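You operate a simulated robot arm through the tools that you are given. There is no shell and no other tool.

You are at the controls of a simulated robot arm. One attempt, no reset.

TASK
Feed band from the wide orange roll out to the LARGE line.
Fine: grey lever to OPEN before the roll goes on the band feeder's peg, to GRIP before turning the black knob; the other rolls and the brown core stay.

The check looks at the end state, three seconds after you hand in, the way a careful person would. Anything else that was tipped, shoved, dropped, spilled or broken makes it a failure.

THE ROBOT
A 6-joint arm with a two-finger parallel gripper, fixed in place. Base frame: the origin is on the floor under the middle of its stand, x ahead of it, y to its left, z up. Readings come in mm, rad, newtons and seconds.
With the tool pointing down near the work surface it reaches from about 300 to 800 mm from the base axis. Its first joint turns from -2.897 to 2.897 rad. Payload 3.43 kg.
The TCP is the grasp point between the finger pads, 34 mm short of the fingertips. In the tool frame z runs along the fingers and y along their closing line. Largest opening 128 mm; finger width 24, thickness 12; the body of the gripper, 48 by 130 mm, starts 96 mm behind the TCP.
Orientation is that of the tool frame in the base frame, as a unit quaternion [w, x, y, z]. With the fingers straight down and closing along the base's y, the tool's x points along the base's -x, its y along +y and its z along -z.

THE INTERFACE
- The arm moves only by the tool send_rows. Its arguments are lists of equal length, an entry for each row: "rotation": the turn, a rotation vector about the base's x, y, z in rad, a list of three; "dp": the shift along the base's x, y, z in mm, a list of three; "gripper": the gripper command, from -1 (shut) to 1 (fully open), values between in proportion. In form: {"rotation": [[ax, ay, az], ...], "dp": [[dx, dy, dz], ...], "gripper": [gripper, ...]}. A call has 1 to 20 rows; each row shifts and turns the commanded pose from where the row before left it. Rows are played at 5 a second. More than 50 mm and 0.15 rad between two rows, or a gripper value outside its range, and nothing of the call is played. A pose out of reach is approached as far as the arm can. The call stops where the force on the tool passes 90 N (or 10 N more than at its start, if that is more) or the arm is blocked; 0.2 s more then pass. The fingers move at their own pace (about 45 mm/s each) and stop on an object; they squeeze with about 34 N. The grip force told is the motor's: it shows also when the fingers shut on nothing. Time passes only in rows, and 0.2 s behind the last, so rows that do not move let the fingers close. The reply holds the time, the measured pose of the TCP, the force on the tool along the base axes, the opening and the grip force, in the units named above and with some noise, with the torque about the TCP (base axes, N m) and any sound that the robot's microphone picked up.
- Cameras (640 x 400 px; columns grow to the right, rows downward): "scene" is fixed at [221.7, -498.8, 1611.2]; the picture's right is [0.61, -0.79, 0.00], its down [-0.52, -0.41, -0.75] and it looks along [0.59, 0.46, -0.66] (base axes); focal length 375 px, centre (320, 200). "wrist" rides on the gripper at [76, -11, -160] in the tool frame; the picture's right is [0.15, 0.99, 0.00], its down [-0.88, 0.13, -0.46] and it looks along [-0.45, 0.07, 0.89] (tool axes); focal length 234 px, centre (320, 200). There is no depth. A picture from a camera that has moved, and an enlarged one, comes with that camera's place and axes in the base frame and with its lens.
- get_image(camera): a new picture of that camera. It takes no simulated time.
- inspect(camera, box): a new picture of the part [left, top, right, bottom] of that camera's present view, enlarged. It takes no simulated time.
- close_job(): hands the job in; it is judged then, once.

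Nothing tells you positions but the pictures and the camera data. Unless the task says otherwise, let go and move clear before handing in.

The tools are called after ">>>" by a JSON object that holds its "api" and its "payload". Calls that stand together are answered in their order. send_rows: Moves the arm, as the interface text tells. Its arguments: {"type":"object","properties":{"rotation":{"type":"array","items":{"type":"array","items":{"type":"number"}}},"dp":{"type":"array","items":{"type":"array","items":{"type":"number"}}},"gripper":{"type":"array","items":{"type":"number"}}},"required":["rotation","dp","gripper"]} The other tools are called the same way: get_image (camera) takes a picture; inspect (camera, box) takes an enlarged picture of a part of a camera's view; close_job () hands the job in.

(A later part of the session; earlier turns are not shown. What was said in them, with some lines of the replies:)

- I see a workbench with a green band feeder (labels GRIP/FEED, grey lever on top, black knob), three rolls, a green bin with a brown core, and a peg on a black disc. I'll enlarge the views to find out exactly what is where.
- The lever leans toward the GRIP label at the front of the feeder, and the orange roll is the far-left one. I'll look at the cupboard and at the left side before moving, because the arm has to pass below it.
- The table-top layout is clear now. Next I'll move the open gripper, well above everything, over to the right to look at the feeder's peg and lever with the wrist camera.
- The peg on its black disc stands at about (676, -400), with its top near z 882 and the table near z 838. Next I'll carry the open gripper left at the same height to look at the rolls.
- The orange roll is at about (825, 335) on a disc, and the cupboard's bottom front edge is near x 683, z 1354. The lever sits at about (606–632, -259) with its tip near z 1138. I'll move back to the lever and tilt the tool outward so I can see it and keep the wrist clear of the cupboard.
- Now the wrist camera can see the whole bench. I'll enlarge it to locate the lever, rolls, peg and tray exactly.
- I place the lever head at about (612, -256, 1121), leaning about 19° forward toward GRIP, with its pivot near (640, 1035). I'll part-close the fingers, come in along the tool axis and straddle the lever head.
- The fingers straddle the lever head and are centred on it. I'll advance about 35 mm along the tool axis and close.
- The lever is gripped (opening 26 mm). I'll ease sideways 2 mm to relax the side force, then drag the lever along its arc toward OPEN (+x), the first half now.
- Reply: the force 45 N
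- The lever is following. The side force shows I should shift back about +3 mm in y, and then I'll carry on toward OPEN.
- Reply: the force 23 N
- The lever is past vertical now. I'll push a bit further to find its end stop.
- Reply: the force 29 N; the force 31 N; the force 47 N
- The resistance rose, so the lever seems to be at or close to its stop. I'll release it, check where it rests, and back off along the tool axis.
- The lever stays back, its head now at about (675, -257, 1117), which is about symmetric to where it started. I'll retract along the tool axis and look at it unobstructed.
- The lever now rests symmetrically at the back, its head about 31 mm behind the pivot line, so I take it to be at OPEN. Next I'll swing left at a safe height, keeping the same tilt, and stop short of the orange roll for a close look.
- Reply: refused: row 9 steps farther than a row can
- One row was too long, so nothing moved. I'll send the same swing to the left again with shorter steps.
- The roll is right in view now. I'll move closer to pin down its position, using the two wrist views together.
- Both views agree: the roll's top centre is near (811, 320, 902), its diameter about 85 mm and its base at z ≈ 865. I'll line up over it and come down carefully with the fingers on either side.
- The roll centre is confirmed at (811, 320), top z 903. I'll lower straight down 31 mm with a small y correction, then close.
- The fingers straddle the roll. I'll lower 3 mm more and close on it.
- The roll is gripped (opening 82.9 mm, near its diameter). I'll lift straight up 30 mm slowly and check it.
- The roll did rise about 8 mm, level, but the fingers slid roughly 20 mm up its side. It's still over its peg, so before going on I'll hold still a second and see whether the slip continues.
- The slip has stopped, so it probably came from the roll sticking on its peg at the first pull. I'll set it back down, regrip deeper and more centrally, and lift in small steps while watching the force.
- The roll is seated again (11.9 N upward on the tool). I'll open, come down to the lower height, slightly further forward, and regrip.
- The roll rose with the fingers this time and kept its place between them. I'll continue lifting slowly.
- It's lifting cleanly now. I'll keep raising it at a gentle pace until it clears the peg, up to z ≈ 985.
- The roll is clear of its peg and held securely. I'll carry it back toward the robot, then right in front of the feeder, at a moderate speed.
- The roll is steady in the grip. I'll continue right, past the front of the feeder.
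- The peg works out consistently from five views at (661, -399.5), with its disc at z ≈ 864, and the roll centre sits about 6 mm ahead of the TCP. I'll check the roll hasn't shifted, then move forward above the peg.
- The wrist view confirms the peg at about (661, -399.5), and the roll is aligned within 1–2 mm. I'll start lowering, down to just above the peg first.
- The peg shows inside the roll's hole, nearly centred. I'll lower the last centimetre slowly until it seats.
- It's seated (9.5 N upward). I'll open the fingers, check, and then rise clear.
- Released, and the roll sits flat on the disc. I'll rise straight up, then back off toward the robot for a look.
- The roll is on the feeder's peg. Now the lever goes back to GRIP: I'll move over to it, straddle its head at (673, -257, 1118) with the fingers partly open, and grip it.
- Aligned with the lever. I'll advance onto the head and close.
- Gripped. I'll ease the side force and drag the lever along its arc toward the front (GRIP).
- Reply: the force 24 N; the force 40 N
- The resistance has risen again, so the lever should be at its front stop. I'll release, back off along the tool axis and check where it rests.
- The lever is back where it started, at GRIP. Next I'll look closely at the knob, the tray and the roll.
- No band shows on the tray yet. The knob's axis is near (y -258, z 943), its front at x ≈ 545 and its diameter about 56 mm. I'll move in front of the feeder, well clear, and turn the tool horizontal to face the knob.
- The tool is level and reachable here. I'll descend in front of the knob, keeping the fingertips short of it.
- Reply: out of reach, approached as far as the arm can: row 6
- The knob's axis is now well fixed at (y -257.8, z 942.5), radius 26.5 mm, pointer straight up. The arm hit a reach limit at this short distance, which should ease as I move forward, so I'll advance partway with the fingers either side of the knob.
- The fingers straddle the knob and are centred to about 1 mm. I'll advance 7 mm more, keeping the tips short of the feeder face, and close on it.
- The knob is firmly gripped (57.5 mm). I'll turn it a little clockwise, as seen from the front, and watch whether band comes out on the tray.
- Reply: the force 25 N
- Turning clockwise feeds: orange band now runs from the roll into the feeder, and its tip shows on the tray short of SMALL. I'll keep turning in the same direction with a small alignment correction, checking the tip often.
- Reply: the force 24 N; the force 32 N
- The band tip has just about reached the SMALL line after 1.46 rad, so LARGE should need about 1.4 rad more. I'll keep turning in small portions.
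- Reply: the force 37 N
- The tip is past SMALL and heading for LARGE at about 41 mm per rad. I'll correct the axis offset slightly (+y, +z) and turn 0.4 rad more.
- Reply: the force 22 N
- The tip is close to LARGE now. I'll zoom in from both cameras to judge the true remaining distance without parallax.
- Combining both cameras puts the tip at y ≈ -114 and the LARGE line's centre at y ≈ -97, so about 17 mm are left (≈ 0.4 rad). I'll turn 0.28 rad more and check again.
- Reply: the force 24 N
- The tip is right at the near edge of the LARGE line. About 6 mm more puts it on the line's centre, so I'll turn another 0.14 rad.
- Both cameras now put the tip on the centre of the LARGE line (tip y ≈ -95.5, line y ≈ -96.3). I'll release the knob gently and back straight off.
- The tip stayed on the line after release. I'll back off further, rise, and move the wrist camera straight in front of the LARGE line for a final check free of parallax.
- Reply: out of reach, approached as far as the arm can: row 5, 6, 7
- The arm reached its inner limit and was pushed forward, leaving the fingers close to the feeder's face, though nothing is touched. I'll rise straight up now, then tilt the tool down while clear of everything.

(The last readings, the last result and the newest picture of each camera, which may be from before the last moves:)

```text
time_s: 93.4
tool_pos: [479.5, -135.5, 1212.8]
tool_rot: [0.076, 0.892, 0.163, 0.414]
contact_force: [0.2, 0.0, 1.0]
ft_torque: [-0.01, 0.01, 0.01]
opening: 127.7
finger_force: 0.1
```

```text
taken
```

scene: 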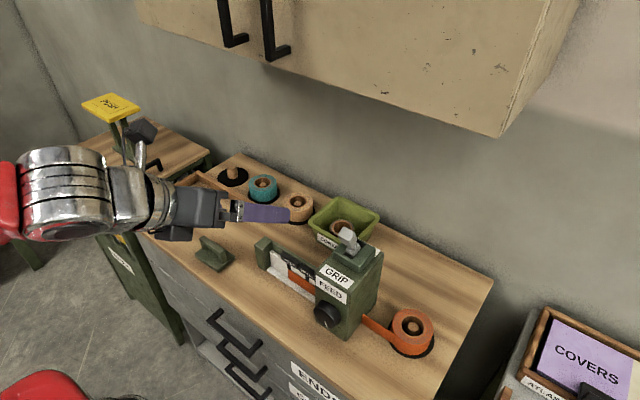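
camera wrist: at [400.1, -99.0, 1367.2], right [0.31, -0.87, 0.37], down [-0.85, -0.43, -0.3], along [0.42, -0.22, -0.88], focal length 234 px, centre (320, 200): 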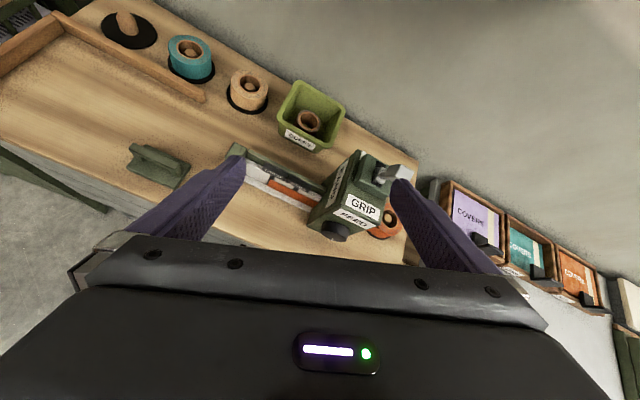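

The camera is now directly in line with the LARGE line (y ≈ -99). I'll zoom in from here and from the scene camera.

>>> {"api": "inspect", "payload": {"camera": "wrist", "box": [235, 140, 335, 220]}}

>>> {"api": "inspect", "payload": {"camera": "scene", "box": [250, 215, 450, 370]}}

>>> {"api": "inspect", "payload": {"camera": "scene", "box": [285, 250, 325, 290]}}

```text
5.00 times, centred on (285, 180) of wrist
camera zoom: at [400.1, -99.0, 1367.2], right [0.31, -0.87, 0.37], down [-0.85, -0.43, -0.3], along [0.42, -0.22, -0.88], focal length 1171 px, centre (495, 300)
```

zoom: 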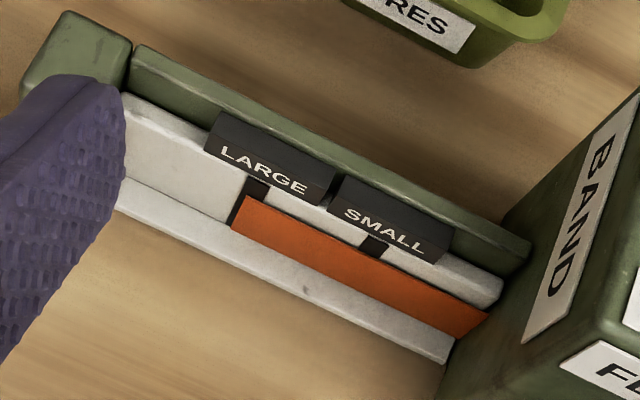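

```text
2.58 times, centred on (350, 292) of scene
camera zoom: at [221.7, -498.8, 1611.2], right [0.61, -0.79, 0.0], down [-0.52, -0.41, -0.75], along [0.59, 0.46, -0.66], focal length 967 px, centre (243, -39)
```

zoom: 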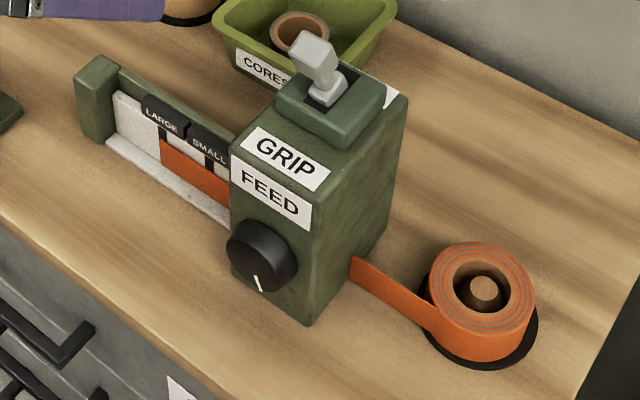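

```text
10.00 times, centred on (305, 270) of scene
camera zoom: at [221.7, -498.8, 1611.2], right [0.61, -0.79, 0.0], down [-0.52, -0.41, -0.75], along [0.59, 0.46, -0.66], focal length 3747 px, centre (470, -500)
```

zoom: 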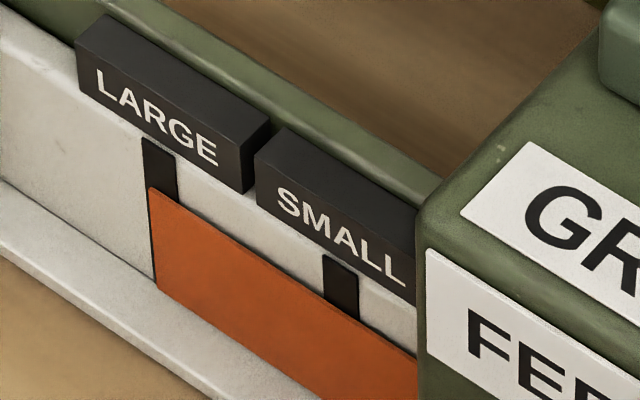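

>>> {"api": "inspect", "payload": {"camera": "wrist", "box": [272, 165, 302, 190]}}

>>> {"api": "get_image", "payload": {"camera": "wrist"}}

```text
16.00 times, centred on (287, 178) of wrist
camera zoom: at [400.1, -99.0, 1367.2], right [0.31, -0.87, 0.37], down [-0.85, -0.43, -0.3], along [0.42, -0.22, -0.88], focal length 3747 px, centre (848, 560)
```

zoom: 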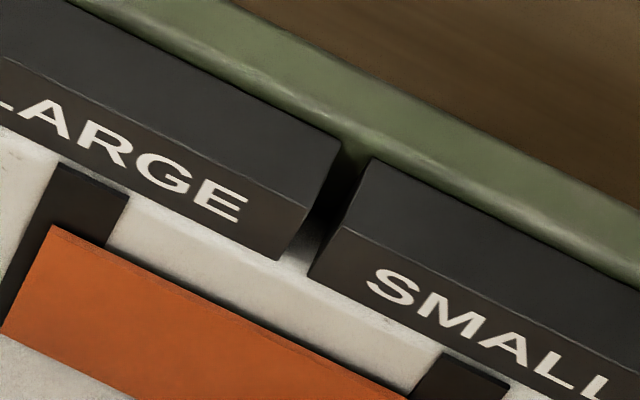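

```text
taken
camera wrist: at [400.1, -99.0, 1367.2], right [0.31, -0.87, 0.37], down [-0.85, -0.43, -0.3], along [0.42, -0.22, -0.88], focal length 234 px, centre (320, 200)
```

wrist: 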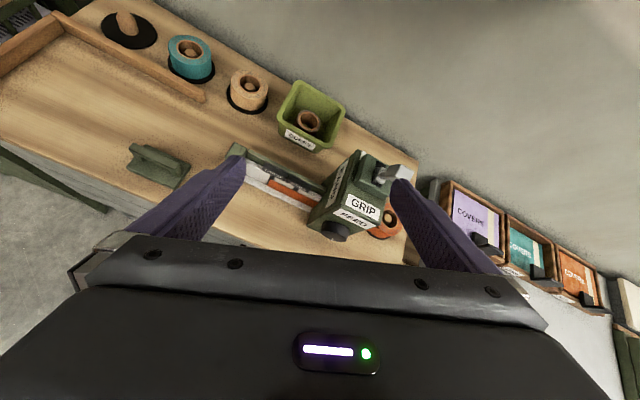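

The final views show the orange band running from the roll on the feeder's peg through the feeder, its tip within the width of the LARGE line, about 2 mm past its centre. The lever is at GRIP, the teal and beige rolls and the brown core haven't moved, and the arm is clear with its fingers open, so I'm handing in.

>>> {"api": "close_job", "payload": {}}

```text
The job is handed in.
```

The band from the wide orange roll is fed out to the LARGE line and the job is handed in. The last pictures show its tip on the line, about 2 mm past the centre of a line roughly 10 mm wide.

- **Order:** I moved the lever to OPEN, put the roll on the feeder's peg, moved the lever back to GRIP, and then turned the knob clockwise about 2.8 rad. The lever rests where it started, at GRIP.
- **Roll pick-up:** On the first lift the fingers slipped up the side of the roll. I set it back on its own peg, gripped it deeper, and it stayed firm all the way to the feeder.
- **Rest of the bench:** The teal and beige rolls and the brown core look unmoved. I saw nothing tipped, dropped or spilled.
- **Arm:** I let go of everything and parked the arm clear, fingers open, before handing in.
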